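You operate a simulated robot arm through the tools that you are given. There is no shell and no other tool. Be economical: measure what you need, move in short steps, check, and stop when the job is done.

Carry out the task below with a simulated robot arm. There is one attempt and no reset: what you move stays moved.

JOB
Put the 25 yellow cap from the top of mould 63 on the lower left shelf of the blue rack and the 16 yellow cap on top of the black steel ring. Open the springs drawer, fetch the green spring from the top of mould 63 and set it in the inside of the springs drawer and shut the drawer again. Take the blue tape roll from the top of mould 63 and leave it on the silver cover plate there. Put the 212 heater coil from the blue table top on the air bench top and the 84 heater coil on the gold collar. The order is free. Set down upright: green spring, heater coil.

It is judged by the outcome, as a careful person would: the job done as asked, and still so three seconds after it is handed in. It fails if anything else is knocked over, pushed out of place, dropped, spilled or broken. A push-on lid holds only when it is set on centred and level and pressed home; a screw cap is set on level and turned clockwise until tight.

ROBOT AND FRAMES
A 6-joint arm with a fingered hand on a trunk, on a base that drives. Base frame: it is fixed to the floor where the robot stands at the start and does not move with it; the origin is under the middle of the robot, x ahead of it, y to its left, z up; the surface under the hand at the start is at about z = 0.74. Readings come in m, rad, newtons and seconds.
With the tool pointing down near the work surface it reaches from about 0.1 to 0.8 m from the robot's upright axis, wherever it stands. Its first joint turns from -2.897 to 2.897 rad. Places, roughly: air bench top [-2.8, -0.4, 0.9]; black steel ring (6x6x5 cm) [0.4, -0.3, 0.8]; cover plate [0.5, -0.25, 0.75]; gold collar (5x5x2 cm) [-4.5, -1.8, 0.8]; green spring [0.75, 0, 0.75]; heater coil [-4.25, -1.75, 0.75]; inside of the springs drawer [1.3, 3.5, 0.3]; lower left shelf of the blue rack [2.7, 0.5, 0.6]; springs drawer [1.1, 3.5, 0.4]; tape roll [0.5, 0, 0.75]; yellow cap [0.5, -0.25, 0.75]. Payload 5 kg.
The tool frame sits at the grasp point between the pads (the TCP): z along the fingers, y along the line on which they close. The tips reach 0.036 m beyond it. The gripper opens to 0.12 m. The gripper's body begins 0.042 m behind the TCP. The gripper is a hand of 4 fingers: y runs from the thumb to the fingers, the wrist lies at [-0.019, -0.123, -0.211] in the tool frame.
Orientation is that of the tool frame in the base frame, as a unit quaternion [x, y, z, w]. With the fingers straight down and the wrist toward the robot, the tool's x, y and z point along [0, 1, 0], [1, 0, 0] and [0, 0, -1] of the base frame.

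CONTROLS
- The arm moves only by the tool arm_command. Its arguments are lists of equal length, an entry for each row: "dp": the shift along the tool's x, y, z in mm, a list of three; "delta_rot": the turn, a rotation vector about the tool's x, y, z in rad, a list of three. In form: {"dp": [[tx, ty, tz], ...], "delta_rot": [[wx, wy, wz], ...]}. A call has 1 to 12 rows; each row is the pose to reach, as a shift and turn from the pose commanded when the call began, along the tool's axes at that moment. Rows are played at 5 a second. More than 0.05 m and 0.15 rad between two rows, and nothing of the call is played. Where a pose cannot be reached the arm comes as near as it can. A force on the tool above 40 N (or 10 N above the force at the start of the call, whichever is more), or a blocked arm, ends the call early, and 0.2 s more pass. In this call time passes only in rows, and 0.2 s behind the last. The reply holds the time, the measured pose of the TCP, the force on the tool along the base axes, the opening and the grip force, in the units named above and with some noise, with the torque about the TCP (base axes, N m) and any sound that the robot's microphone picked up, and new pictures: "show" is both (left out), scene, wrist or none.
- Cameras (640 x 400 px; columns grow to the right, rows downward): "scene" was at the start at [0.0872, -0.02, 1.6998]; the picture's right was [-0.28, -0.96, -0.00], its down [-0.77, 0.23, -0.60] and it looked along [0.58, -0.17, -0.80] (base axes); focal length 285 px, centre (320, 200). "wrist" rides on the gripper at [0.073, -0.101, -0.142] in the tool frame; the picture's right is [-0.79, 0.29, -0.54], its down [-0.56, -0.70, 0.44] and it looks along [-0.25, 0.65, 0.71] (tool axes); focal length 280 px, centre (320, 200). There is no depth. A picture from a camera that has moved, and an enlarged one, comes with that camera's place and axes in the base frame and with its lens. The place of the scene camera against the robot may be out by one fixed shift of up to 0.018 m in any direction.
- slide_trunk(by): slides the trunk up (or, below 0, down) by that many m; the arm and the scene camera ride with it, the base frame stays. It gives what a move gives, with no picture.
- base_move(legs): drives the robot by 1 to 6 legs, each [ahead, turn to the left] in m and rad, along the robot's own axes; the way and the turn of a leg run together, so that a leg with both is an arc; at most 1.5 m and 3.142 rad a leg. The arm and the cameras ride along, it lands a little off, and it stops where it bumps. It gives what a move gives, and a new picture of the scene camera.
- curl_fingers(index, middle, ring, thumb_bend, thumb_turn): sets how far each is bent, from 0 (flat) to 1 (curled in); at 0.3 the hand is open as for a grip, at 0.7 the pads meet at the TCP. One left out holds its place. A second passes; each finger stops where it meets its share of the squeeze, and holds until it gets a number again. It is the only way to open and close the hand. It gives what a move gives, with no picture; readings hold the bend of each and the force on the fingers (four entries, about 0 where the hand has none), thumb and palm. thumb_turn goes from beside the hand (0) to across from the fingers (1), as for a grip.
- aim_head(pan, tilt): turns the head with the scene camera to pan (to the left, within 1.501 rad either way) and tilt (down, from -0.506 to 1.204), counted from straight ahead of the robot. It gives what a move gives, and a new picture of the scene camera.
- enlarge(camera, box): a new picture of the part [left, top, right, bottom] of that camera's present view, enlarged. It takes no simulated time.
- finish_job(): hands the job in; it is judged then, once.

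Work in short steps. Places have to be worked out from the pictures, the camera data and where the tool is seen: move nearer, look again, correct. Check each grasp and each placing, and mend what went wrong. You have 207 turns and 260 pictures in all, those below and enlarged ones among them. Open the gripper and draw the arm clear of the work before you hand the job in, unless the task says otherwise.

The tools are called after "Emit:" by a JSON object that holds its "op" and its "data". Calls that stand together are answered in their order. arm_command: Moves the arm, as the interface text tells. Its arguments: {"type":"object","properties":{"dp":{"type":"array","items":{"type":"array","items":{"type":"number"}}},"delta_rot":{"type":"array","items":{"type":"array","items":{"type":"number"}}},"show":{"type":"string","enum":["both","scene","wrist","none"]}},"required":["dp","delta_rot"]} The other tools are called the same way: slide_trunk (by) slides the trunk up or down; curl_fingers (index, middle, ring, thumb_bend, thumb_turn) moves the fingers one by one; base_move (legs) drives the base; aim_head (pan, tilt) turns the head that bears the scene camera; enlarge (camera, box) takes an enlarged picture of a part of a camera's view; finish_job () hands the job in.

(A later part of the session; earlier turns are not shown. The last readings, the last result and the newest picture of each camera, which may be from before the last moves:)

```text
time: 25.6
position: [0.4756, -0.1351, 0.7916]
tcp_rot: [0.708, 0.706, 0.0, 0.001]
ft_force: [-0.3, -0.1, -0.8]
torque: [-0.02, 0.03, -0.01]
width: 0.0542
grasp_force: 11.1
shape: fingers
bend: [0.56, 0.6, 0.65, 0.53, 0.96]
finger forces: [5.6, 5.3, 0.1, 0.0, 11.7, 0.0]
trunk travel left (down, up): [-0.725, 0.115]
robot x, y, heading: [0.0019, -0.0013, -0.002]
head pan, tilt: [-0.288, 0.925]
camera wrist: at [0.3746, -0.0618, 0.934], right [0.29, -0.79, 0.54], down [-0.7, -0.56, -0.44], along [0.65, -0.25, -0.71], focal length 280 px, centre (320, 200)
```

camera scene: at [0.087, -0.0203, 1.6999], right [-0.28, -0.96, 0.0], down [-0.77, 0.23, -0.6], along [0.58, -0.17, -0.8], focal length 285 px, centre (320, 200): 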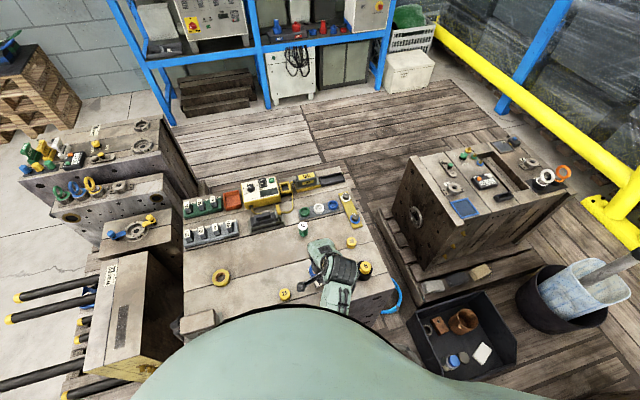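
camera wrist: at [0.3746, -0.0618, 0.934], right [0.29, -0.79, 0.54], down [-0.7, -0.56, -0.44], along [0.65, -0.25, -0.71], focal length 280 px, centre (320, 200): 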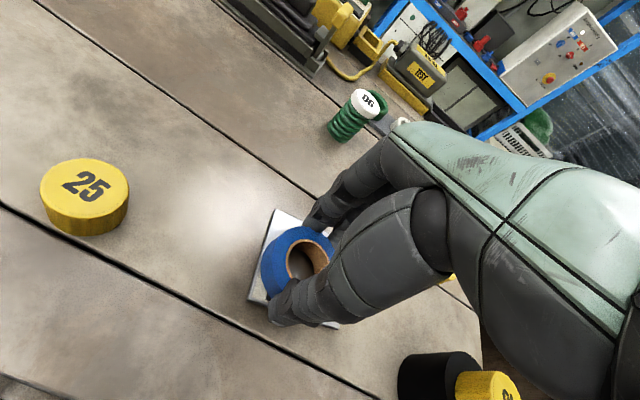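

Emit:
{"op": "arm_command", "data": {"dp": [[0, 0, 1.5], [0, 0, 3], [0, 0, 4]], "delta_rot": [[0, 0, 0], [0, 0, 0], [0, 0, 0]], "show": "none"}}

Emit:
{"op": "enlarge", "data": {"camera": "wrist", "box": [180, 170, 420, 320]}}

```text
time: 26.4
position: [0.4758, -0.1349, 0.7888]
tcp_rot: [0.707, 0.707, 0.002, 0.001]
ft_force: [1.5, 0.3, 10.6]
torque: [0.04, 0.1, 0.01]
width: 0.0542
grasp_force: 12.2
shape: fingers
bend: [0.56, 0.6, 0.65, 0.54, 0.96]
finger forces: [6.5, 5.8, 0.0, 0.0, 12.0, 0.1]
trunk travel left (down, up): [-0.725, 0.115]
robot x, y, heading: [-0.0009, -0.0024, -0.003]
head pan, tilt: [-0.288, 0.925]
```

```text
2.67 times, centred on (300, 245) of wrist
camera zoom: at [0.3736, -0.0619, 0.9313], right [0.29, -0.79, 0.54], down [-0.7, -0.56, -0.44], along [0.66, -0.25, -0.71], focal length 748 px, centre (373, 80)
```

zoom: 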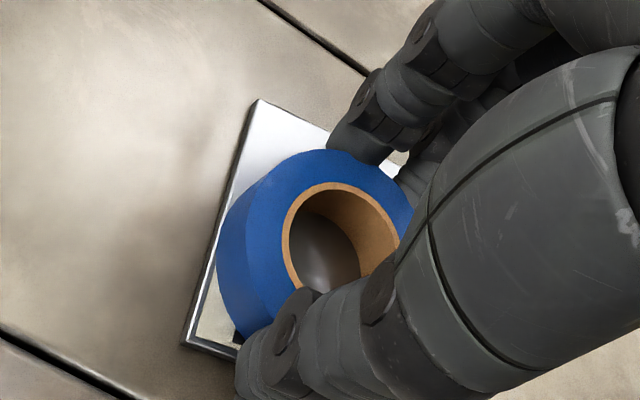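

The tape rests on the plate. Release slowly, open and rise.

Emit:
{"op": "curl_fingers", "data": {"index": 0.49, "middle": 0.49, "ring": 0.49, "thumb_bend": 0.46}}

Emit:
{"op": "curl_fingers", "data": {"index": 0.42, "middle": 0.42, "ring": 0.42, "thumb_bend": 0.42}}

Emit:
{"op": "arm_command", "data": {"dp": [[0, 0, -30], [0, 0, -70], [0, 0, -110], [40, -10, -110], [80, -20, -110], [120, -40, -110]], "delta_rot": [[0, 0, 0], [0, 0, 0], [0, 0, 0], [0, 0, 0], [0, 0, 0], [0, 0, 0]], "show": "both"}}

```text
time: 27.4
position: [0.4739, -0.1356, 0.7872]
tcp_rot: [0.707, 0.708, -0.001, -0.001]
ft_force: [0.1, 0.2, -0.2]
torque: [-0.04, 0.0, -0.01]
width: 0.0716
grasp_force: 0.0
shape: fingers
bend: [0.49, 0.49, 0.49, 0.46, 0.97]
finger forces: [0.0, 0.1, 0.0, 0.1, 0.0, 0.1]
trunk travel left (down, up): [-0.725, 0.115]
robot x, y, heading: [-0.0011, -0.0009, 0.0]
head pan, tilt: [-0.288, 0.925]
```

```text
time: 28.4
position: [0.4746, -0.1347, 0.7877]
tcp_rot: [0.707, 0.707, 0.001, 0.0]
ft_force: [0.4, 0.0, -0.1]
torque: [-0.02, 0.0, 0.04]
width: 0.0879
grasp_force: 0.0
shape: fingers
bend: [0.42, 0.42, 0.42, 0.42, 0.97]
finger forces: [0.0, 0.1, 0.1, 0.0, 0.0, 0.0]
trunk travel left (down, up): [-0.725, 0.115]
robot x, y, heading: [0.0012, 0.0005, -0.005]
head pan, tilt: [-0.288, 0.925]
```

```text
time: 30.0
position: [0.4584, -0.0184, 0.9131]
tcp_rot: [0.709, 0.705, 0.008, 0.015]
ft_force: [0.5, 0.0, -0.4]
torque: [0.0, -0.03, -0.03]
width: 0.0885
grasp_force: 0.2
shape: fingers
bend: [0.42, 0.42, 0.42, 0.42, 0.98]
finger forces: [0.0, 0.0, 0.0, 0.1, 0.1, 0.0]
trunk travel left (down, up): [-0.725, 0.115]
robot x, y, heading: [0.0036, -0.0017, -0.001]
head pan, tilt: [-0.288, 0.925]
stopped in row 6: the arm was blocked; the commanded pose is now the measured one
camera scene: at [0.0951, -0.0163, 1.6995], right [-0.28, -0.96, 0.0], down [-0.77, 0.23, -0.6], along [0.57, -0.17, -0.8], focal length 285 px, centre (320, 200)
camera wrist: at [0.3529, 0.0565, 1.05], right [0.27, -0.79, 0.56], down [-0.69, -0.56, -0.46], along [0.67, -0.26, -0.69], focal length 280 px, centre (320, 200)
```

scene: 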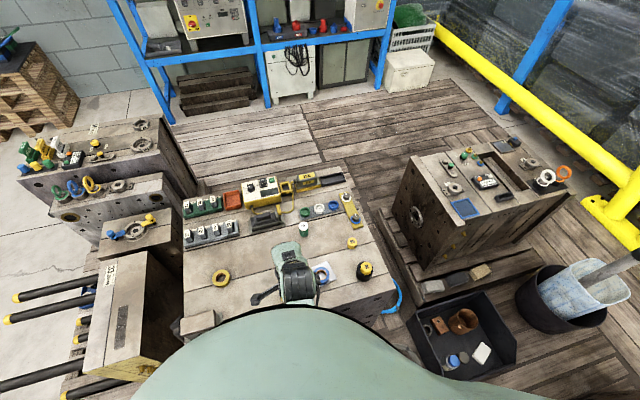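
wrist: 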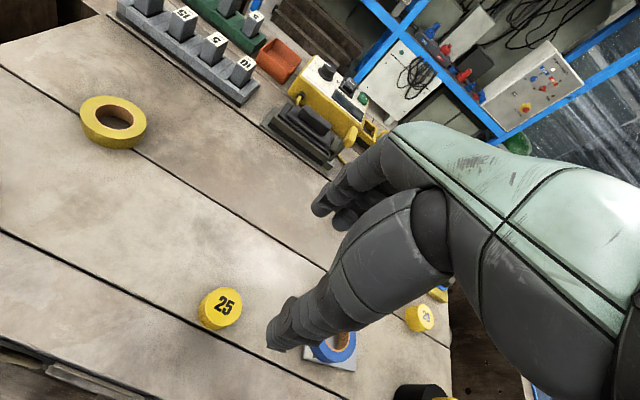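

The arm folded against its own body. The tape is well on the plate. I lift a little and drive the base back 0.15 m to get room for cap 25 at about (0.436, 0.004).

Emit:
{"op": "arm_command", "data": {"dp": [[0, 30, -30], [0, 60, -60]], "delta_rot": [[0, 0, 0], [0, 0, 0]], "show": "none"}}

Emit:
{"op": "base_move", "data": {"legs": [[-0.15, 0]]}}

```text
time: 30.6
position: [0.5099, -0.0188, 0.9715]
tcp_rot: [0.709, 0.705, 0.008, 0.013]
ft_force: [0.6, -0.3, 0.0]
torque: [0.01, 0.01, -0.04]
width: 0.0882
grasp_force: 0.0
shape: fingers
bend: [0.42, 0.42, 0.42, 0.42, 0.98]
finger forces: [0.1, 0.0, 0.1, 0.0, 0.0, 0.0]
trunk travel left (down, up): [-0.725, 0.115]
robot x, y, heading: [0.0042, 0.0002, 0.003]
head pan, tilt: [-0.288, 0.925]
```

```text
time: 32.2
position: [0.3619, -0.0195, 0.9729]
tcp_rot: [0.709, 0.705, 0.011, 0.014]
ft_force: [0.3, 0.6, -0.1]
torque: [0.01, -0.01, -0.02]
width: 0.0883
grasp_force: 0.0
shape: fingers
bend: [0.42, 0.42, 0.42, 0.42, 0.98]
finger forces: [0.0, 0.0, 0.0, 0.1, 0.0, 0.0]
trunk travel left (down, up): [-0.725, 0.115]
robot x, y, heading: [-0.1464, -0.0016, 0.001]
head pan, tilt: [-0.288, 0.925]
stopped in leg 1: the robot was blocked; the commanded pose is now the measured one
camera scene: at [-0.0599, -0.02, 1.7], right [-0.28, -0.96, 0.0], down [-0.77, 0.23, -0.6], along [0.58, -0.17, -0.8], focal length 285 px, centre (320, 200)
```

scene: 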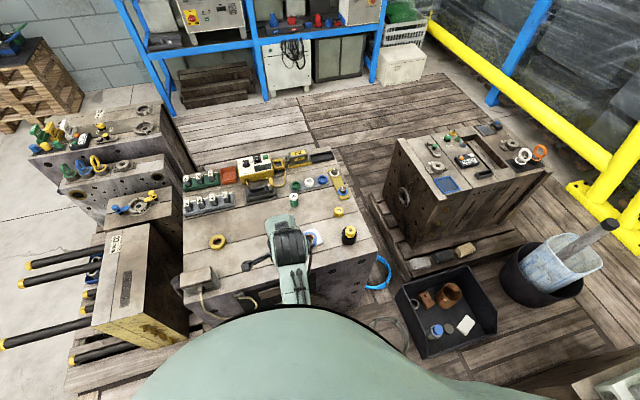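

Base went back 0.146 m. I level the tool and move above cap 25.

Emit:
{"op": "arm_command", "data": {"dp": [[10, 35, 0], [23, 74, 0], [23, 74, 45], [23, 74, 90]], "delta_rot": [[0.035, 0.004, -0.006], [0.035, 0.004, -0.006], [0.035, 0.004, -0.006], [0.035, 0.004, -0.006]], "show": "wrist"}}

Emit:
{"op": "aim_head", "data": {"pan": 1.5, "tilt": 0.6}}

```text
time: 33.2
position: [0.4405, 0.0017, 0.885]
tcp_rot: [0.707, 0.707, -0.001, 0.001]
ft_force: [0.1, 0.8, -0.3]
torque: [0.03, 0.0, 0.02]
width: 0.0885
grasp_force: 0.0
shape: fingers
bend: [0.42, 0.42, 0.42, 0.42, 0.98]
finger forces: [0.0, 0.1, 0.0, 0.0, 0.0, 0.0]
trunk travel left (down, up): [-0.725, 0.115]
robot x, y, heading: [-0.1438, 0.0004, 0.004]
head pan, tilt: [-0.288, 0.925]
camera wrist: at [0.3404, 0.075, 1.0283], right [0.29, -0.79, 0.54], down [-0.7, -0.56, -0.44], along [0.65, -0.25, -0.71], focal length 280 px, centre (320, 200)
```

wrist: 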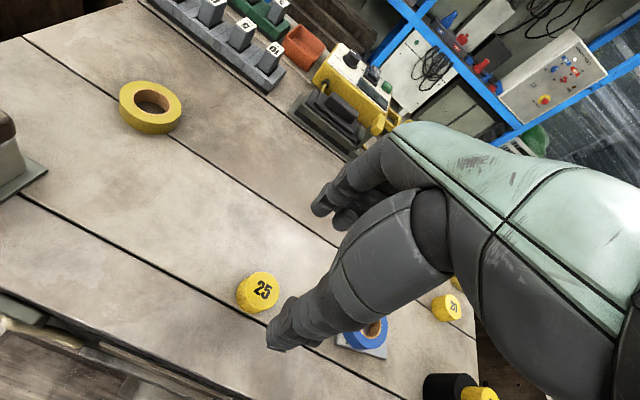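

```text
time: 35.0
position: [0.4401, 0.0014, 0.8867]
tcp_rot: [0.707, 0.707, -0.001, 0.0]
ft_force: [0.3, -0.5, -0.2]
torque: [-0.03, -0.02, 0.0]
width: 0.088
grasp_force: 0.1
shape: fingers
bend: [0.42, 0.42, 0.42, 0.42, 0.98]
finger forces: [0.0, 0.0, 0.0, 0.0, 0.0, 0.0]
trunk travel left (down, up): [-0.725, 0.115]
robot x, y, heading: [-0.1469, 0.0038, -0.001]
head pan, tilt: [1.499, 0.6]
camera scene: at [-0.1226, 0.0892, 1.7265], right [1.0, -0.07, 0.0], down [-0.04, -0.56, -0.82], along [0.06, 0.82, -0.57], focal length 285 px, centre (320, 200)
```

scene: 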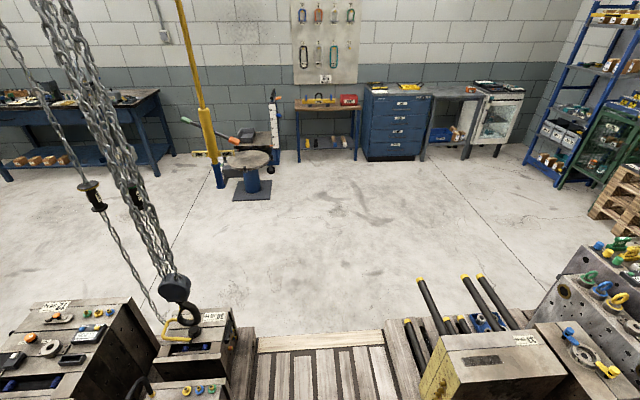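

Cap 25 at ≈(0.441, 0.001), right below the TCP. I narrow the hand and descend to z≈0.787.

Emit:
{"op": "curl_fingers", "data": {"index": 0.5, "middle": 0.5, "ring": 0.5, "thumb_bend": 0.5}}

Emit:
{"op": "arm_command", "data": {"dp": [[0, 0, 45], [0, 0, 80], [0, 0, 99]], "delta_rot": [[0, 0, 0], [0, 0, 0], [0, 0, 0]], "show": "none"}}

Emit:
{"op": "enlarge", "data": {"camera": "wrist", "box": [180, 150, 420, 300]}}

Emit:
{"op": "curl_fingers", "data": {"index": 0.64, "middle": 0.64, "ring": 0.64, "thumb_bend": 0.64}}

Emit:
{"op": "curl_fingers", "data": {"index": 0.71, "middle": 0.71, "thumb_bend": 0.71}}

Emit:
{"op": "enlarge", "data": {"camera": "wrist", "box": [180, 150, 420, 300]}}

```text
time: 36.0
position: [0.4405, 0.0015, 0.8863]
tcp_rot: [0.707, 0.707, -0.001, 0.0]
ft_force: [-0.5, 0.2, -1.1]
torque: [0.01, 0.03, 0.02]
width: 0.0651
grasp_force: 0.1
shape: fingers
bend: [0.5, 0.5, 0.5, 0.5, 0.98]
finger forces: [0.0, 0.0, 0.1, 0.0, 0.0, 0.0]
trunk travel left (down, up): [-0.725, 0.115]
robot x, y, heading: [-0.1462, -0.0038, -0.001]
head pan, tilt: [1.499, 0.6]
```

```text
time: 36.8
position: [0.44, 0.0021, 0.7874]
tcp_rot: [0.707, 0.707, -0.001, -0.001]
ft_force: [0.7, -0.5, 0.2]
torque: [0.0, -0.02, 0.01]
width: 0.0648
grasp_force: 0.1
shape: fingers
bend: [0.5, 0.5, 0.5, 0.5, 0.98]
finger forces: [0.0, 0.0, 0.0, 0.0, 0.0, 0.1]
trunk travel left (down, up): [-0.725, 0.115]
robot x, y, heading: [-0.1467, 0.0016, -0.005]
head pan, tilt: [1.499, 0.6]
```

```text
2.67 times, centred on (300, 225) of wrist
camera zoom: at [0.3398, 0.075, 0.9296], right [0.29, -0.79, 0.54], down [-0.7, -0.56, -0.44], along [0.65, -0.25, -0.71], focal length 748 px, centre (373, 133)
```

zoom: 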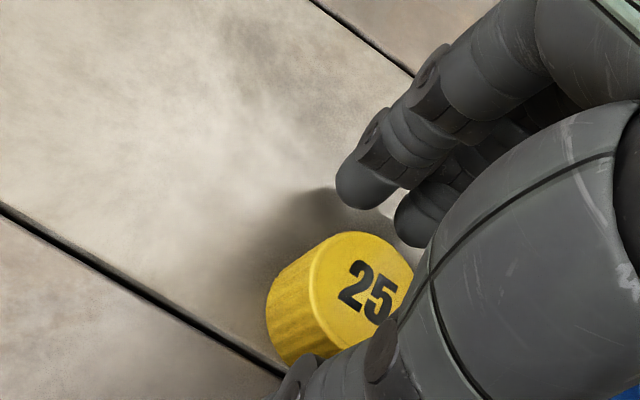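

```text
time: 37.8
position: [0.441, 0.001, 0.786]
tcp_rot: [0.707, 0.707, -0.001, 0.0]
ft_force: [0.3, 0.2, 0.2]
torque: [0.0, -0.03, 0.01]
width: 0.033
grasp_force: 4.1
shape: fingers
bend: [0.61, 0.63, 0.64, 0.61, 0.97]
finger forces: [2.5, 1.5, 0.1, 0.0, 4.5, 0.0]
trunk travel left (down, up): [-0.725, 0.115]
robot x, y, heading: [-0.1459, -0.0, 0.001]
head pan, tilt: [1.499, 0.6]
```

```text
time: 38.8
position: [0.4403, 0.0026, 0.7871]
tcp_rot: [0.707, 0.707, -0.001, 0.0]
ft_force: [0.4, -0.3, 0.0]
torque: [-0.02, 0.04, -0.02]
width: 0.031
grasp_force: 14.4
shape: fingers
bend: [0.63, 0.66, 0.64, 0.61, 0.96]
finger forces: [8.5, 5.6, 0.0, 0.0, 14.4, 0.0]
trunk travel left (down, up): [-0.725, 0.115]
robot x, y, heading: [-0.147, -0.0018, 0.004]
head pan, tilt: [1.499, 0.6]
```

```text
2.67 times, centred on (300, 225) of wrist
camera zoom: at [0.3397, 0.075, 0.9299], right [0.29, -0.79, 0.54], down [-0.7, -0.56, -0.44], along [0.65, -0.25, -0.71], focal length 748 px, centre (373, 133)
```

zoom: 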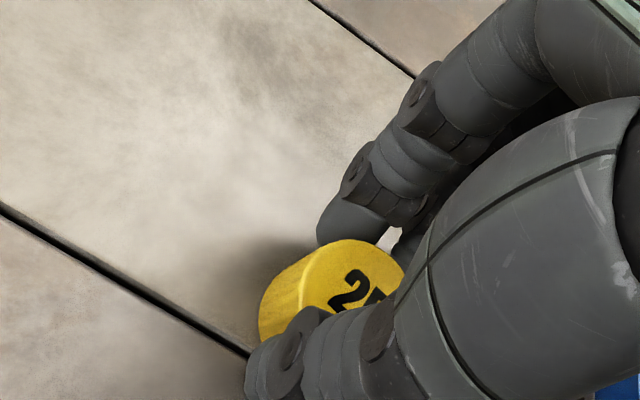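

Cap 25 gripped firmly. I lift high and draw it in somewhat, with views on the lift.

Emit:
{"op": "arm_command", "data": {"dp": [[0, 0, -40], [0, 0, -90], [0, 0, -140], [0, 0, -190], [0, 0, -240], [0, 0, -290], [0, -45, -310], [0, -90, -320]], "delta_rot": [[0, 0, 0], [0, 0, 0], [0, 0, 0], [0, 0, 0], [0, 0, 0], [0, 0, 0], [0, 0, 0], [0, 0, 0]], "show": "wrist"}}

Emit:
{"op": "aim_head", "data": {"pan": 1.5, "tilt": 1.2}}

Emit:
{"op": "aim_head", "data": {"pan": -1.5, "tilt": 0.9}}

```text
time: 40.6
position: [0.3476, 0.0053, 1.1067]
tcp_rot: [0.706, 0.708, 0.0, 0.001]
ft_force: [0.9, -0.2, -0.4]
torque: [-0.01, 0.0, 0.01]
width: 0.0307
grasp_force: 13.8
shape: fingers
bend: [0.63, 0.67, 0.64, 0.61, 0.96]
finger forces: [8.1, 5.7, 0.0, 0.0, 13.8, 0.1]
trunk travel left (down, up): [-0.725, 0.115]
robot x, y, heading: [-0.1464, -0.0002, -0.0]
head pan, tilt: [1.499, 0.6]
camera wrist: at [0.2465, 0.0775, 1.2501], right [0.29, -0.79, 0.54], down [-0.7, -0.56, -0.44], along [0.65, -0.25, -0.71], focal length 280 px, centre (320, 200)
```

wrist: 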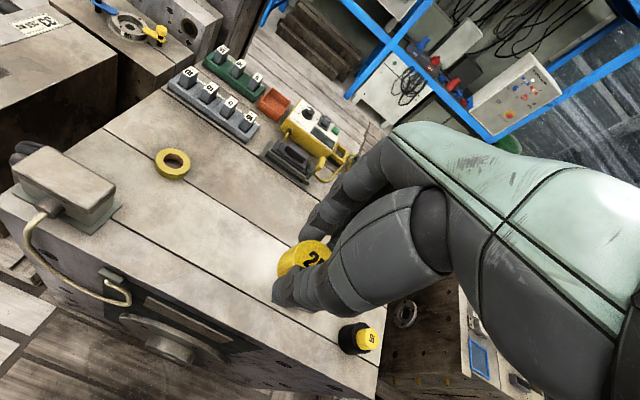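

```text
time: 41.6
position: [0.3488, 0.0042, 1.1065]
tcp_rot: [0.707, 0.707, -0.001, 0.0]
ft_force: [-0.1, 0.1, -1.5]
torque: [-0.01, -0.01, 0.0]
width: 0.0309
grasp_force: 14.1
shape: fingers
bend: [0.63, 0.67, 0.64, 0.61, 0.96]
finger forces: [8.1, 5.8, 0.1, 0.0, 13.8, 0.0]
trunk travel left (down, up): [-0.725, 0.115]
robot x, y, heading: [-0.1437, -0.001, 0.002]
head pan, tilt: [1.499, 1.201]
camera scene: at [-0.1255, 0.057, 1.6819], right [1.0, -0.07, 0.0], down [-0.07, -0.93, -0.36], along [0.03, 0.36, -0.93], focal length 285 px, centre (320, 200)
```

scene: 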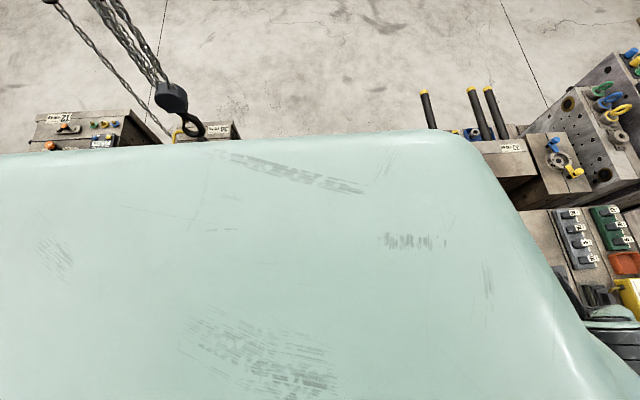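

```text
time: 44.2
position: [0.3502, 0.0035, 1.107]
tcp_rot: [0.707, 0.707, -0.001, -0.001]
ft_force: [-0.5, 0.3, -0.5]
torque: [0.01, 0.02, -0.03]
width: 0.0312
grasp_force: 14.1
shape: fingers
bend: [0.63, 0.67, 0.64, 0.61, 0.96]
finger forces: [8.1, 5.8, 0.0, 0.1, 13.8, 0.0]
trunk travel left (down, up): [-0.725, 0.115]
robot x, y, heading: [-0.1417, 0.001, 0.004]
head pan, tilt: [-1.499, 0.901]
camera scene: at [-0.1237, -0.0742, 1.7017], right [-1.0, -0.07, 0.0], down [-0.06, 0.78, -0.62], along [0.04, -0.62, -0.78], focal length 285 px, centre (320, 200)
```

scene: 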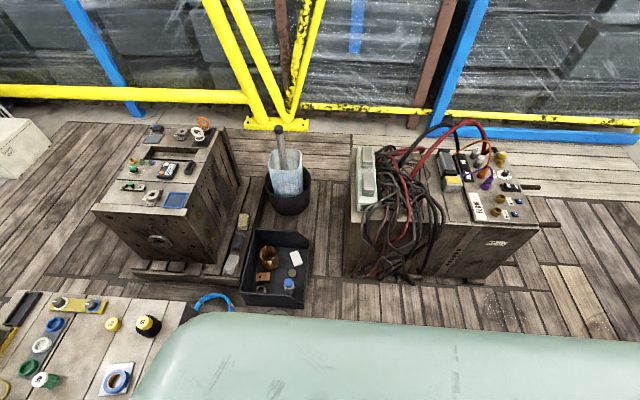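

The way out is to the left (corridor between the pin mould and the hoist mould). I turn left in place with the arm high and look.

Emit:
{"op": "base_move", "data": {"legs": [[0, 1.57]]}}

Emit:
{"op": "aim_head", "data": {"pan": 0, "tilt": 0.6}}

Emit:
{"op": "aim_head", "data": {"pan": 1.5, "tilt": 0.7}}

```text
time: 47.9
position: [0.0477, 0.4883, 1.1068]
tcp_rot: [0.189, 0.982, -0.001, 0.0]
ft_force: [0.4, -0.6, 0.1]
torque: [-0.01, -0.03, -0.02]
width: 0.0302
grasp_force: 13.0
shape: fingers
bend: [0.63, 0.67, 0.64, 0.62, 0.95]
finger forces: [7.9, 5.5, 0.1, 0.0, 13.1, 0.1]
trunk travel left (down, up): [-0.725, 0.115]
robot x, y, heading: [-0.1251, 0.0257, 1.07]
head pan, tilt: [-1.499, 0.901]
stopped in leg 1: the robot was blocked; the commanded pose is now the measured one
camera scene: at [-0.0537, 0.0211, 1.7017], right [-0.41, -0.91, 0.0], down [-0.71, 0.33, -0.62], along [0.57, -0.26, -0.78], focal length 285 px, centre (320, 200)
```

scene: 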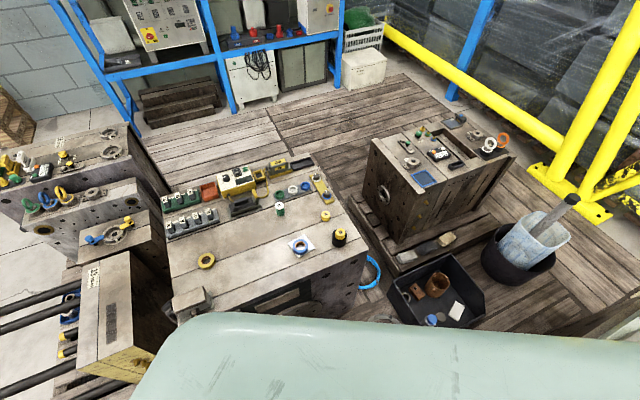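

```text
time: 49.5
position: [0.0491, 0.4892, 1.1064]
tcp_rot: [0.19, 0.982, -0.001, 0.0]
ft_force: [-0.3, -0.3, -0.3]
torque: [-0.01, 0.01, 0.0]
width: 0.0303
grasp_force: 13.5
shape: fingers
bend: [0.63, 0.67, 0.64, 0.62, 0.95]
finger forces: [7.8, 5.5, 0.0, 0.1, 13.0, 0.0]
trunk travel left (down, up): [-0.725, 0.115]
robot x, y, heading: [-0.1225, 0.0228, 1.073]
head pan, tilt: [0.0, 0.6]
camera scene: at [-0.0797, 0.1301, 1.7265], right [0.88, -0.48, 0.0], down [-0.27, -0.5, -0.82], along [0.4, 0.72, -0.57], focal length 285 px, centre (320, 200)
```

scene: 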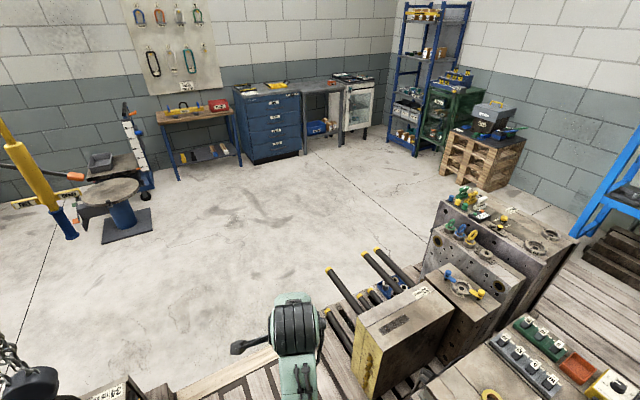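

```text
time: 51.1
position: [0.0485, 0.4895, 1.1071]
tcp_rot: [0.191, 0.982, -0.001, 0.001]
ft_force: [0.0, -0.1, -0.4]
torque: [-0.01, 0.04, -0.04]
width: 0.0301
grasp_force: 13.2
shape: fingers
bend: [0.63, 0.67, 0.64, 0.62, 0.95]
finger forces: [7.8, 5.6, 0.0, 0.0, 13.1, 0.0]
trunk travel left (down, up): [-0.725, 0.115]
robot x, y, heading: [-0.1227, 0.0231, 1.07]
head pan, tilt: [1.499, 0.7]
camera scene: at [-0.1935, 0.0985, 1.7179], right [0.54, 0.84, 0.0], down [0.54, -0.35, -0.76], along [-0.64, 0.41, -0.64], focal length 285 px, centre (320, 200)
```

scene: 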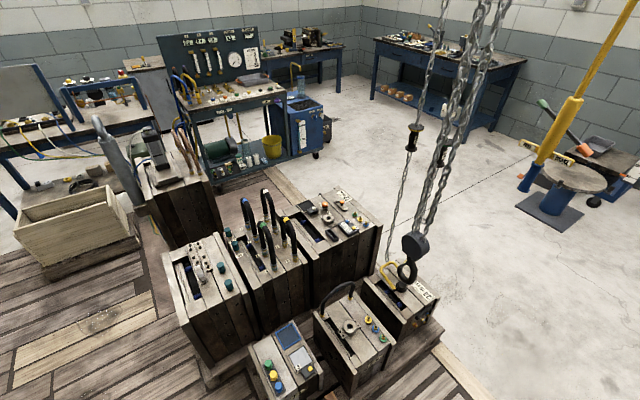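

Turning stopped at heading 1.07, with the robot a bit too near the cluster behind it. I go slightly forward, then continue to turn.

Emit:
{"op": "base_move", "data": {"legs": [[0.12, 0.0], [0.0, 0.5]]}}

```text
time: 54.1
position: [-0.1394, 0.6191, 1.1073]
tcp_rot: [-0.062, 0.998, -0.001, 0.001]
ft_force: [0.3, 0.0, -0.1]
torque: [0.03, 0.01, 0.01]
width: 0.0303
grasp_force: 13.5
shape: fingers
bend: [0.63, 0.67, 0.64, 0.62, 0.95]
finger forces: [7.9, 5.6, 0.1, 0.1, 13.1, 0.1]
trunk travel left (down, up): [-0.725, 0.115]
robot x, y, heading: [-0.0641, 0.1291, 1.579]
head pan, tilt: [1.499, 0.7]
camera scene: at [-0.1639, 0.1671, 1.7179], right [0.07, 1.0, 0.0], down [0.64, -0.04, -0.76], along [-0.76, 0.05, -0.64], focal length 285 px, centre (320, 200)
```

scene: 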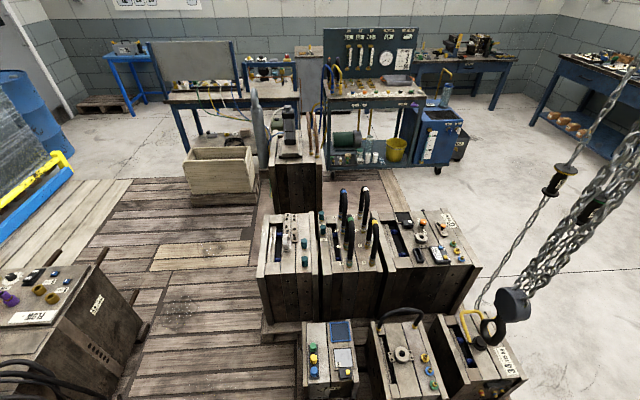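

Now heading 1.579, free. I drive forward 1.45 m out of the corridor, and then face +x.

Emit:
{"op": "base_move", "data": {"legs": [[1.45, 0.0], [0.0, -1.57]]}}

Emit:
{"op": "aim_head", "data": {"pan": 0, "tilt": 0.6}}

```text
time: 66.5
position: [0.4092, 1.6432, 1.1065]
tcp_rot: [0.661, 0.751, -0.001, -0.001]
ft_force: [-0.3, -0.7, 0.4]
torque: [0.0, 0.01, 0.02]
width: 0.0302
grasp_force: 13.4
shape: fingers
bend: [0.63, 0.67, 0.64, 0.62, 0.95]
finger forces: [7.9, 5.7, 0.0, 0.0, 12.9, 0.1]
trunk travel left (down, up): [-0.725, 0.115]
robot x, y, heading: [-0.0813, 1.563, 0.011]
head pan, tilt: [1.499, 0.7]
camera scene: at [-0.0582, 1.653, 1.7179], right [1.0, -0.06, 0.0], down [-0.04, -0.64, -0.76], along [0.05, 0.76, -0.64], focal length 285 px, centre (320, 200)
```

scene: 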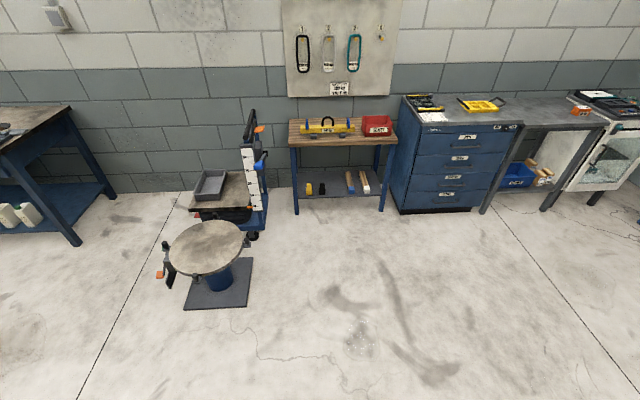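

```text
time: 68.1
position: [0.4085, 1.6447, 1.1069]
tcp_rot: [0.662, 0.75, -0.001, 0.001]
ft_force: [0.1, -0.1, -0.3]
torque: [-0.02, 0.03, -0.02]
width: 0.0302
grasp_force: 13.3
shape: fingers
bend: [0.63, 0.67, 0.64, 0.62, 0.95]
finger forces: [7.9, 5.5, 0.0, 0.1, 12.9, 0.0]
trunk travel left (down, up): [-0.725, 0.115]
robot x, y, heading: [-0.0831, 1.5683, 0.011]
head pan, tilt: [0.0, 0.6]
camera scene: at [0.0249, 1.5692, 1.7265], right [0.01, -1.0, 0.0], down [-0.56, -0.01, -0.83], along [0.82, 0.01, -0.56], focal length 285 px, centre (320, 200)
```

scene: 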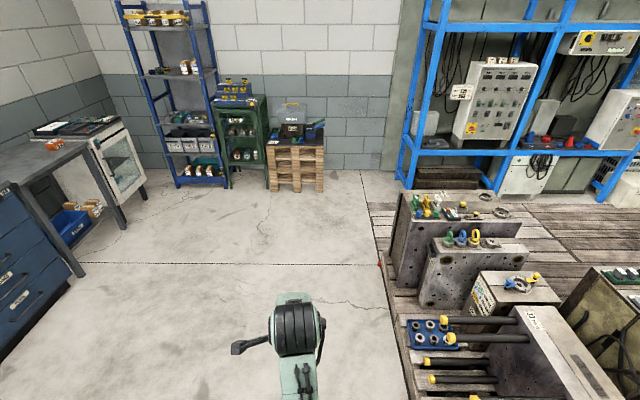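

I zoom on the blue rack.

Emit:
{"op": "enlarge", "data": {"camera": "scene", "box": [380, 0, 640, 200]}}

```text
2.00 times, centred on (510, 100) of scene
camera zoom: at [0.0249, 1.5692, 1.7265], right [0.01, -1.0, 0.0], down [-0.56, -0.01, -0.83], along [0.82, 0.01, -0.56], focal length 570 px, centre (-60, 400)
```

zoom: 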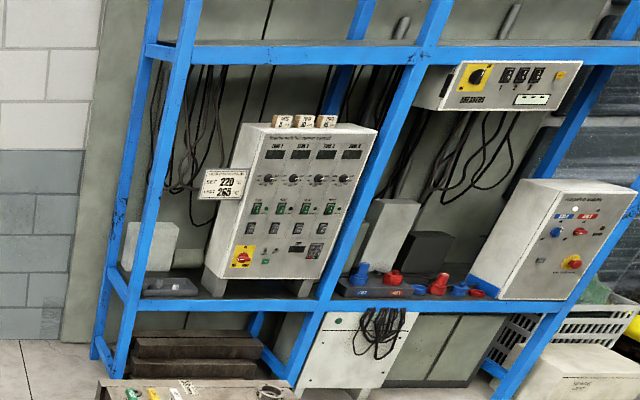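

Driving along the aisle to x≈2.0, then turning toward the rack.

Emit:
{"op": "base_move", "data": {"legs": [[1.5, -0.011], [0.56, 0], [0, -1.57]]}}

```text
time: 83.8
position: [2.066, 1.1214, 1.1061]
tcp_rot: [0.996, 0.084, -0.001, 0.0]
ft_force: [0.6, -0.2, -0.2]
torque: [-0.06, -0.02, -0.01]
width: 0.0299
grasp_force: 13.1
shape: fingers
bend: [0.63, 0.67, 0.64, 0.62, 0.95]
finger forces: [7.7, 5.4, 0.1, 0.0, 12.7, 0.1]
trunk travel left (down, up): [-0.725, 0.115]
robot x, y, heading: [1.9673, 1.6101, -1.521]
head pan, tilt: [0.0, 0.6]
camera scene: at [1.9598, 1.4893, 1.7265], right [-1.0, -0.05, 0.0], down [-0.03, 0.56, -0.83], along [0.04, -0.82, -0.56], focal length 285 px, centre (320, 200)
```

scene: 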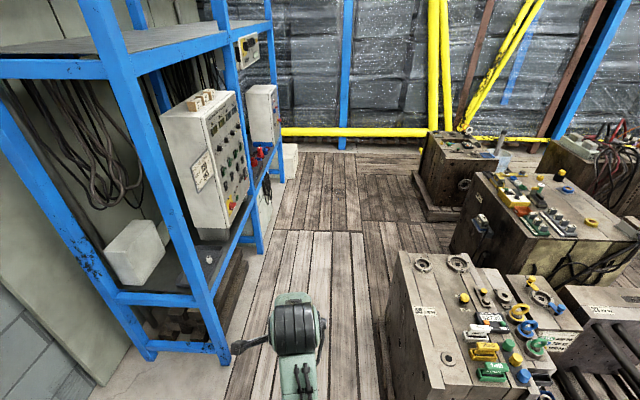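

Corridor spans x≈1.65–2.55. Drive 1.2 m forward then turn left to face the rack.

Emit:
{"op": "base_move", "data": {"legs": [[1.2, 0], [0, 1.5]]}}

Emit:
{"op": "aim_head", "data": {"pan": 0.1, "tilt": 0.9}}

```text
time: 87.5
position: [2.0755, 0.6085, 1.1052]
tcp_rot: [0.998, 0.068, 0.0, -0.002]
ft_force: [0.5, -0.6, -0.6]
torque: [0.02, 0.02, 0.01]
width: 0.0297
grasp_force: 13.1
shape: fingers
bend: [0.63, 0.67, 0.64, 0.62, 0.95]
finger forces: [7.6, 6.0, 0.0, 0.0, 12.9, 0.0]
trunk travel left (down, up): [-0.725, 0.115]
robot x, y, heading: [2.0061, 1.0981, -1.689]
head pan, tilt: [0.0, 0.6]
stopped in leg 1: the robot was blocked; the commanded pose is now the measured one
camera scene: at [1.9737, 0.9797, 1.7263], right [-0.99, 0.12, 0.0], down [0.07, 0.56, -0.82], along [-0.1, -0.82, -0.57], focal length 285 px, centre (320, 200)
```

scene: 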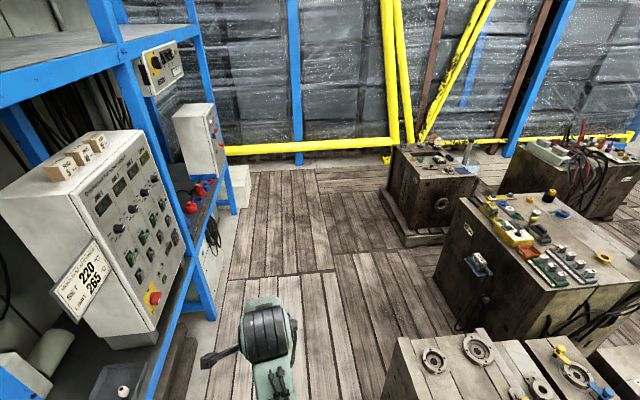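

```text
time: 88.3
position: [2.0757, 0.6118, 1.1064]
tcp_rot: [0.998, 0.066, 0.0, -0.001]
ft_force: [0.4, -0.3, -0.2]
torque: [0.0, 0.0, 0.01]
width: 0.0293
grasp_force: 13.3
shape: fingers
bend: [0.63, 0.67, 0.64, 0.62, 0.95]
finger forces: [7.5, 5.9, 0.0, 0.0, 12.9, 0.0]
trunk travel left (down, up): [-0.725, 0.115]
robot x, y, heading: [2.0012, 1.1006, -1.689]
head pan, tilt: [0.099, 0.901]
camera scene: at [1.9833, 0.9954, 1.7018], right [-1.0, 0.02, 0.0], down [0.02, 0.78, -0.62], along [-0.01, -0.62, -0.78], focal length 285 px, centre (320, 200)
```

scene: 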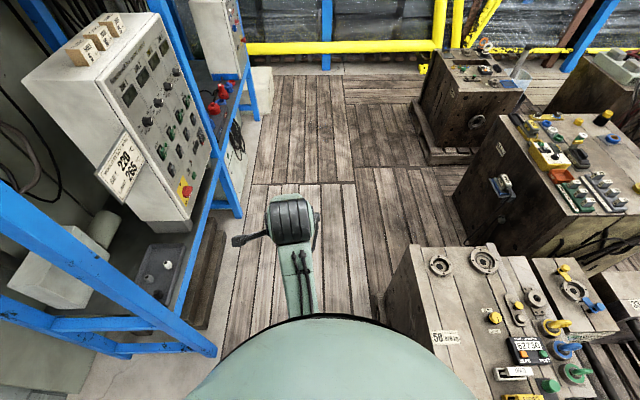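

The right front corner touched mould 58's edge region (robot is about 0.7 m wide). I check the picture for the moulds and the shelf.

Emit:
{"op": "enlarge", "data": {"camera": "scene", "box": [0, 150, 240, 370]}}

Emit:
{"op": "aim_head", "data": {"pan": -0.5, "tilt": 1.1}}

```text
1.82 times, centred on (120, 260) of scene
camera zoom: at [1.9833, 0.9954, 1.7018], right [-1.0, 0.02, 0.0], down [0.02, 0.78, -0.62], along [-0.01, -0.62, -0.78], focal length 518 px, centre (684, 91)
```

zoom: 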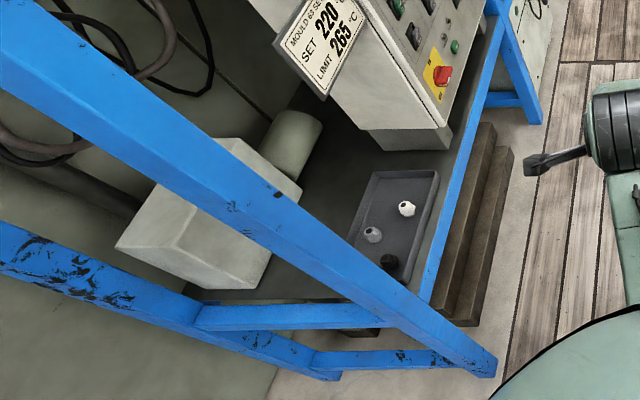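

```text
time: 89.3
position: [2.0752, 0.6102, 1.1058]
tcp_rot: [0.998, 0.067, -0.001, -0.002]
ft_force: [-0.1, 0.6, -0.2]
torque: [0.01, 0.02, -0.01]
width: 0.0298
grasp_force: 13.2
shape: fingers
bend: [0.63, 0.67, 0.64, 0.62, 0.95]
finger forces: [7.6, 5.9, 0.1, 0.0, 12.9, 0.0]
trunk travel left (down, up): [-0.725, 0.115]
robot x, y, heading: [2.0026, 1.101, -1.691]
head pan, tilt: [-0.499, 1.1]
camera scene: at [1.9484, 1.0187, 1.6879], right [-0.82, 0.58, 0.0], down [0.52, 0.73, -0.45], along [-0.26, -0.37, -0.89], focal length 285 px, centre (320, 200)
```

scene: 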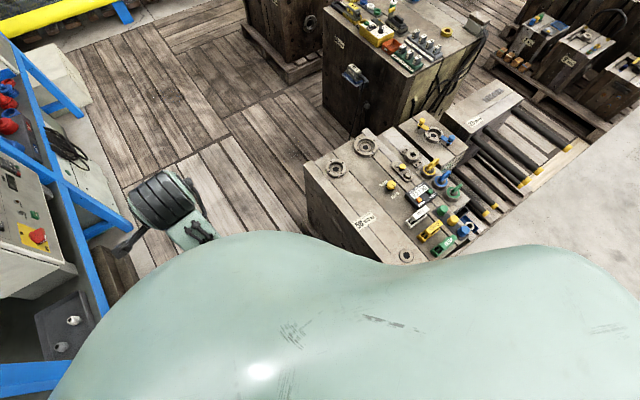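

The free shelf spot is behind the knob tray at about (2.81, 0.45). I back off, re-aim to x≈2.1, and approach in the middle of the aisle; the arm can reach the shelf sideways.

Emit:
{"op": "base_move", "data": {"legs": [[-0.5, 0], [0, 0.24], [0.45, -0.12]]}}

```text
time: 96.0
position: [2.2128, 0.6665, 1.1057]
tcp_rot: [0.993, 0.121, -0.002, -0.001]
ft_force: [-0.2, -0.4, -0.6]
torque: [-0.01, -0.02, 0.02]
width: 0.03
grasp_force: 13.4
shape: fingers
bend: [0.63, 0.67, 0.64, 0.62, 0.95]
finger forces: [7.6, 5.8, 0.1, 0.0, 12.8, 0.0]
trunk travel left (down, up): [-0.725, 0.115]
robot x, y, heading: [2.0885, 1.1431, -1.582]
head pan, tilt: [-0.499, 1.1]
camera scene: at [2.0426, 1.0594, 1.6879], right [-0.87, 0.49, 0.0], down [0.43, 0.78, -0.45], along [-0.22, -0.4, -0.89], focal length 285 px, centre (320, 200)
```

scene: 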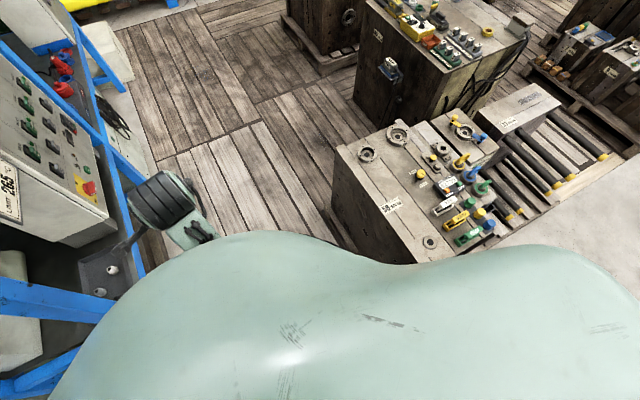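

Well placed at (2.09, 1.14). Forward 0.48 m slowly.

Emit:
{"op": "base_move", "data": {"legs": [[0.48, 0.02]]}}

Emit:
{"op": "aim_head", "data": {"pan": 1.2, "tilt": 0.8}}

```text
time: 99.1
position: [2.216, 0.1852, 1.107]
tcp_rot: [0.992, 0.126, -0.001, -0.002]
ft_force: [-0.2, 0.0, 0.4]
torque: [0.02, -0.01, 0.03]
width: 0.0298
grasp_force: 13.4
shape: fingers
bend: [0.63, 0.67, 0.64, 0.62, 0.95]
finger forces: [7.6, 5.8, 0.1, 0.1, 12.7, 0.1]
trunk travel left (down, up): [-0.725, 0.115]
robot x, y, heading: [2.0872, 0.6616, -1.573]
head pan, tilt: [-0.499, 1.1]
camera scene: at [2.0413, 0.5779, 1.6879], right [-0.88, 0.48, 0.0], down [0.43, 0.78, -0.45], along [-0.22, -0.4, -0.89], focal length 285 px, centre (320, 200)
```

scene: 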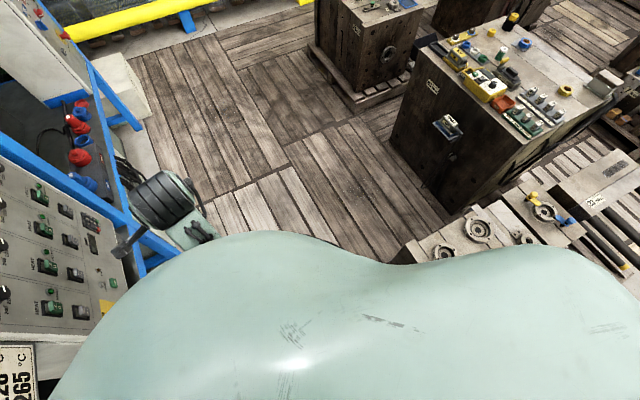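

```text
time: 100.8
position: [2.2162, 0.1855, 1.107]
tcp_rot: [0.992, 0.126, -0.001, -0.002]
ft_force: [0.5, 1.3, 0.0]
torque: [-0.02, -0.05, 0.0]
width: 0.0297
grasp_force: 12.9
shape: fingers
bend: [0.63, 0.67, 0.64, 0.62, 0.95]
finger forces: [7.6, 5.8, 0.1, 0.0, 12.7, 0.1]
trunk travel left (down, up): [-0.725, 0.115]
robot x, y, heading: [2.0855, 0.6619, -1.572]
head pan, tilt: [1.201, 0.799]
camera scene: at [2.1467, 0.604, 1.7096], right [-0.36, -0.93, 0.0], down [-0.67, 0.26, -0.7], along [0.65, -0.25, -0.72], focal length 285 px, centre (320, 200)
```

scene: 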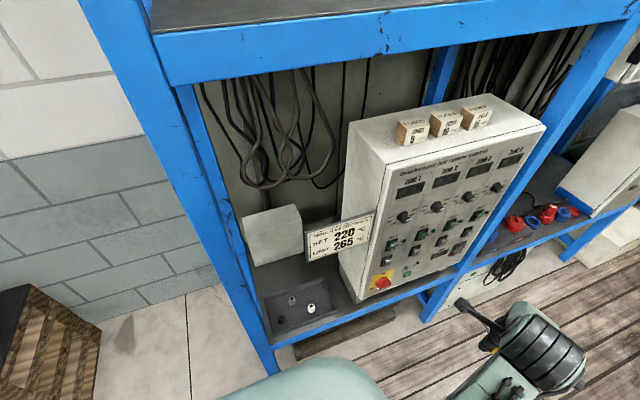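

Emit:
{"op": "enlarge", "data": {"camera": "scene", "box": [220, 180, 400, 350]}}

```text
2.35 times, centred on (310, 265) of scene
camera zoom: at [2.1467, 0.604, 1.7096], right [-0.36, -0.93, 0.0], down [-0.67, 0.26, -0.7], along [0.65, -0.25, -0.72], focal length 670 px, centre (344, 47)
```

zoom: 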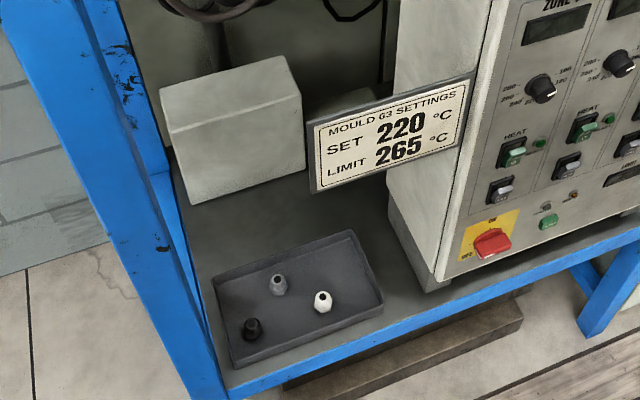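

The arm cannot sweep sideways past the panel at this distance, so I'll drive on past mould 58, where there is more room, and turn the robot to face the rack diagonally.

Emit:
{"op": "base_move", "data": {"legs": [[0.3, 0], [0.3, -0.6], [0.3, 0.6]]}}

Emit:
{"op": "aim_head", "data": {"pan": 0.0, "tilt": 0.8}}

```text
time: 106.9
position: [2.0201, -0.6729, 1.1059]
tcp_rot: [0.993, 0.114, -0.001, -0.001]
ft_force: [0.2, 0.2, 0.1]
torque: [-0.04, 0.03, 0.01]
width: 0.0297
grasp_force: 12.3
shape: fingers
bend: [0.63, 0.67, 0.64, 0.62, 0.96]
finger forces: [7.4, 5.6, 0.1, 0.0, 12.1, 0.0]
trunk travel left (down, up): [-0.725, 0.115]
robot x, y, heading: [1.8996, -0.1938, -1.597]
head pan, tilt: [1.201, 0.799]
camera scene: at [1.9595, -0.254, 1.7096], right [-0.38, -0.92, 0.0], down [-0.66, 0.28, -0.7], along [0.64, -0.27, -0.72], focal length 285 px, centre (320, 200)
```

scene: 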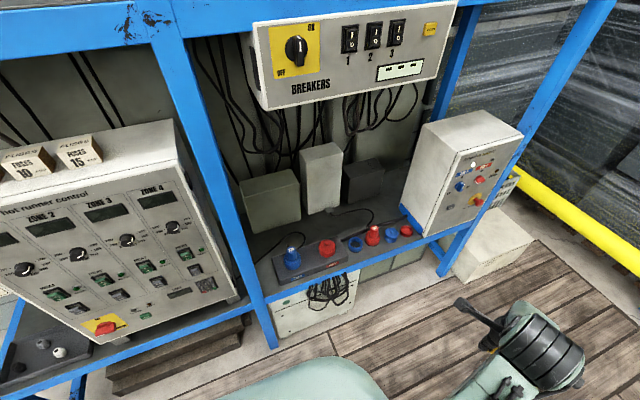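

```text
time: 108.3
position: [2.0204, -0.6738, 1.1051]
tcp_rot: [0.993, 0.114, -0.001, -0.002]
ft_force: [0.1, -0.5, -0.4]
torque: [-0.02, 0.0, 0.0]
width: 0.0295
grasp_force: 12.7
shape: fingers
bend: [0.63, 0.67, 0.64, 0.62, 0.96]
finger forces: [7.5, 5.6, 0.1, 0.1, 12.3, 0.1]
trunk travel left (down, up): [-0.725, 0.115]
robot x, y, heading: [1.8982, -0.1959, -1.594]
head pan, tilt: [0.0, 0.799]
camera scene: at [1.883, -0.3037, 1.7096], right [-1.0, 0.02, 0.0], down [0.02, 0.72, -0.7], along [-0.02, -0.7, -0.72], focal length 285 px, centre (320, 200)
```

scene: 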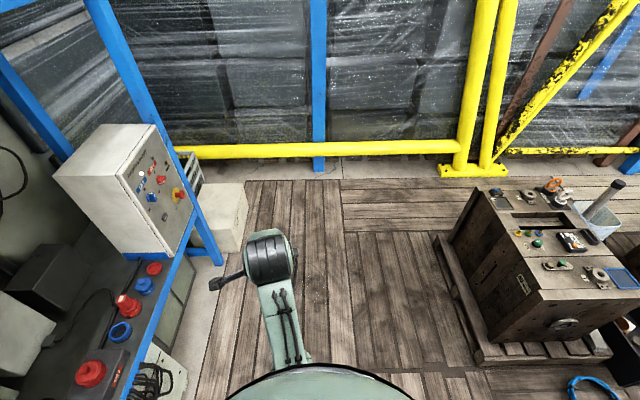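

Plenty of room here. I turn left 2.1 rad to face the rack's left bay diagonally.

Emit:
{"op": "base_move", "data": {"legs": [[0, 2.1]]}}

```text
time: 114.6
position: [2.2628, 0.1399, 1.1066]
tcp_rot: [0.411, 0.911, -0.002, -0.001]
ft_force: [-0.4, 0.4, -0.9]
torque: [0.0, -0.01, -0.02]
width: 0.0292
grasp_force: 12.1
shape: fingers
bend: [0.63, 0.67, 0.64, 0.62, 0.96]
finger forces: [7.4, 5.4, 0.1, 0.0, 11.8, 0.0]
trunk travel left (down, up): [-0.725, 0.115]
robot x, y, heading: [1.9012, -0.1983, 0.471]
head pan, tilt: [0.0, 0.799]
camera scene: at [1.9842, -0.1428, 1.7096], right [0.45, -0.89, 0.0], down [-0.64, -0.33, -0.7], along [0.62, 0.32, -0.72], focal length 285 px, centre (320, 200)
```

scene: 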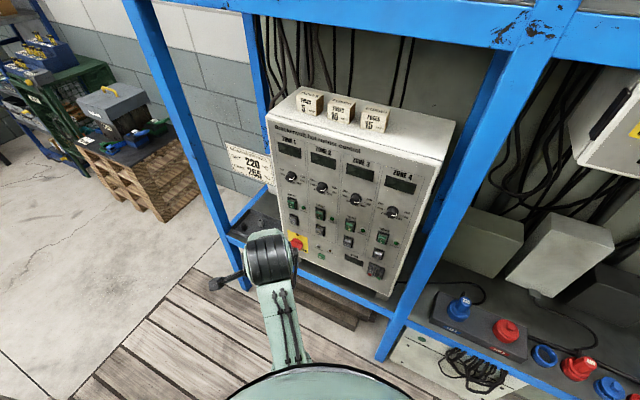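

I test here in free space whether the arm can be drawn in closer if the hand is yawed, since that would let it sweep in front of the rack.

Emit:
{"op": "arm_command", "data": {"dp": [[0, 0, 0], [0, 0, 0], [0, 0, 0], [0, -10, 0], [0, -20, 0], [0, -35, 0], [0, -50, 0], [0, -70, 0], [0, -90, 0], [0, -110, 0], [0, -130, 0]], "delta_rot": [[0, 0, 0.14], [0, 0, 0.28], [0, 0, 0.42], [0, 0, 0.56], [0, 0, 0.7], [0, 0, 0.84], [0, 0, 0.98], [0, 0, 1.12], [0, 0, 1.26], [0, 0, 1.4], [0, 0, 1.54]], "show": "scene"}}

```text
time: 117.0
position: [2.257, -0.0329, 0.9724]
tcp_rot: [0.927, 0.376, 0.011, -0.001]
ft_force: [0.1, -0.2, -0.1]
torque: [0.01, -0.01, 0.0]
width: 0.0293
grasp_force: 12.5
shape: fingers
bend: [0.63, 0.67, 0.64, 0.62, 0.96]
finger forces: [7.2, 5.6, 0.0, 0.0, 11.9, 0.1]
out of reach, approached as far as the arm can: row 4, 5, 6, 7, 8, 9, 10, 11
trunk travel left (down, up): [-0.725, 0.115]
robot x, y, heading: [1.8973, -0.1986, 0.467]
head pan, tilt: [0.0, 0.799]
camera scene: at [1.983, -0.145, 1.7098], right [0.45, -0.89, 0.0], down [-0.64, -0.32, -0.7], along [0.62, 0.32, -0.72], focal length 285 px, centre (320, 200)
```

scene: 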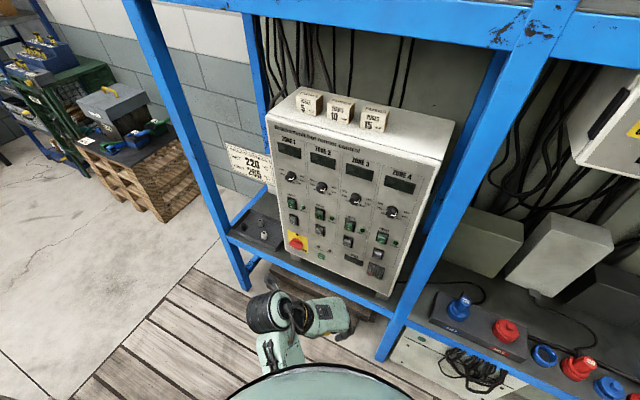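

The arm folds to r≈0.40 at a lower height. I test drawing in further with lower z.

Emit:
{"op": "arm_command", "data": {"dp": [[-15, -5, 30], [-30, -10, 60], [-47, -16, 90], [-65, -22, 110], [-80, -28, 120], [-94, -33, 125]], "delta_rot": [[0, 0, 0], [0, 0, 0], [0, 0, 0], [0, 0, 0], [0, 0, 0], [0, 0, 0]], "show": "scene"}}

```text
time: 118.4
position: [2.2194, 0.0075, 0.8771]
tcp_rot: [0.928, 0.366, 0.059, -0.043]
ft_force: [-0.4, -0.4, 0.4]
torque: [0.01, -0.03, -0.01]
width: 0.0293
grasp_force: 12.4
shape: fingers
bend: [0.63, 0.67, 0.64, 0.62, 0.96]
finger forces: [7.2, 5.6, 0.0, 0.0, 12.0, 0.1]
trunk travel left (down, up): [-0.725, 0.115]
robot x, y, heading: [1.8997, -0.194, 0.473]
head pan, tilt: [0.0, 0.799]
stopped in row 6: the arm was blocked; the commanded pose is now the measured one
camera scene: at [1.9899, -0.1371, 1.7098], right [0.45, -0.89, 0.0], down [-0.64, -0.33, -0.69], along [0.62, 0.31, -0.72], focal length 285 px, centre (320, 200)
```

scene: 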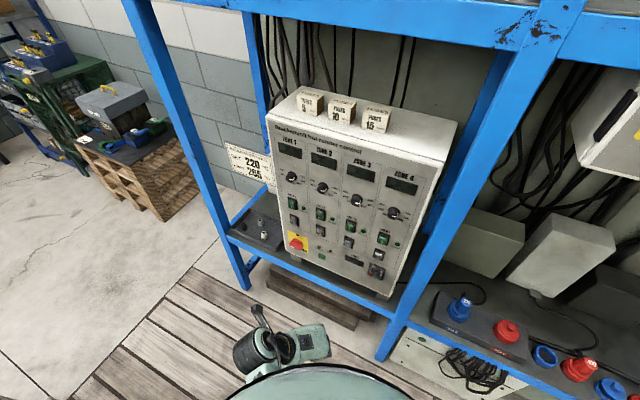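

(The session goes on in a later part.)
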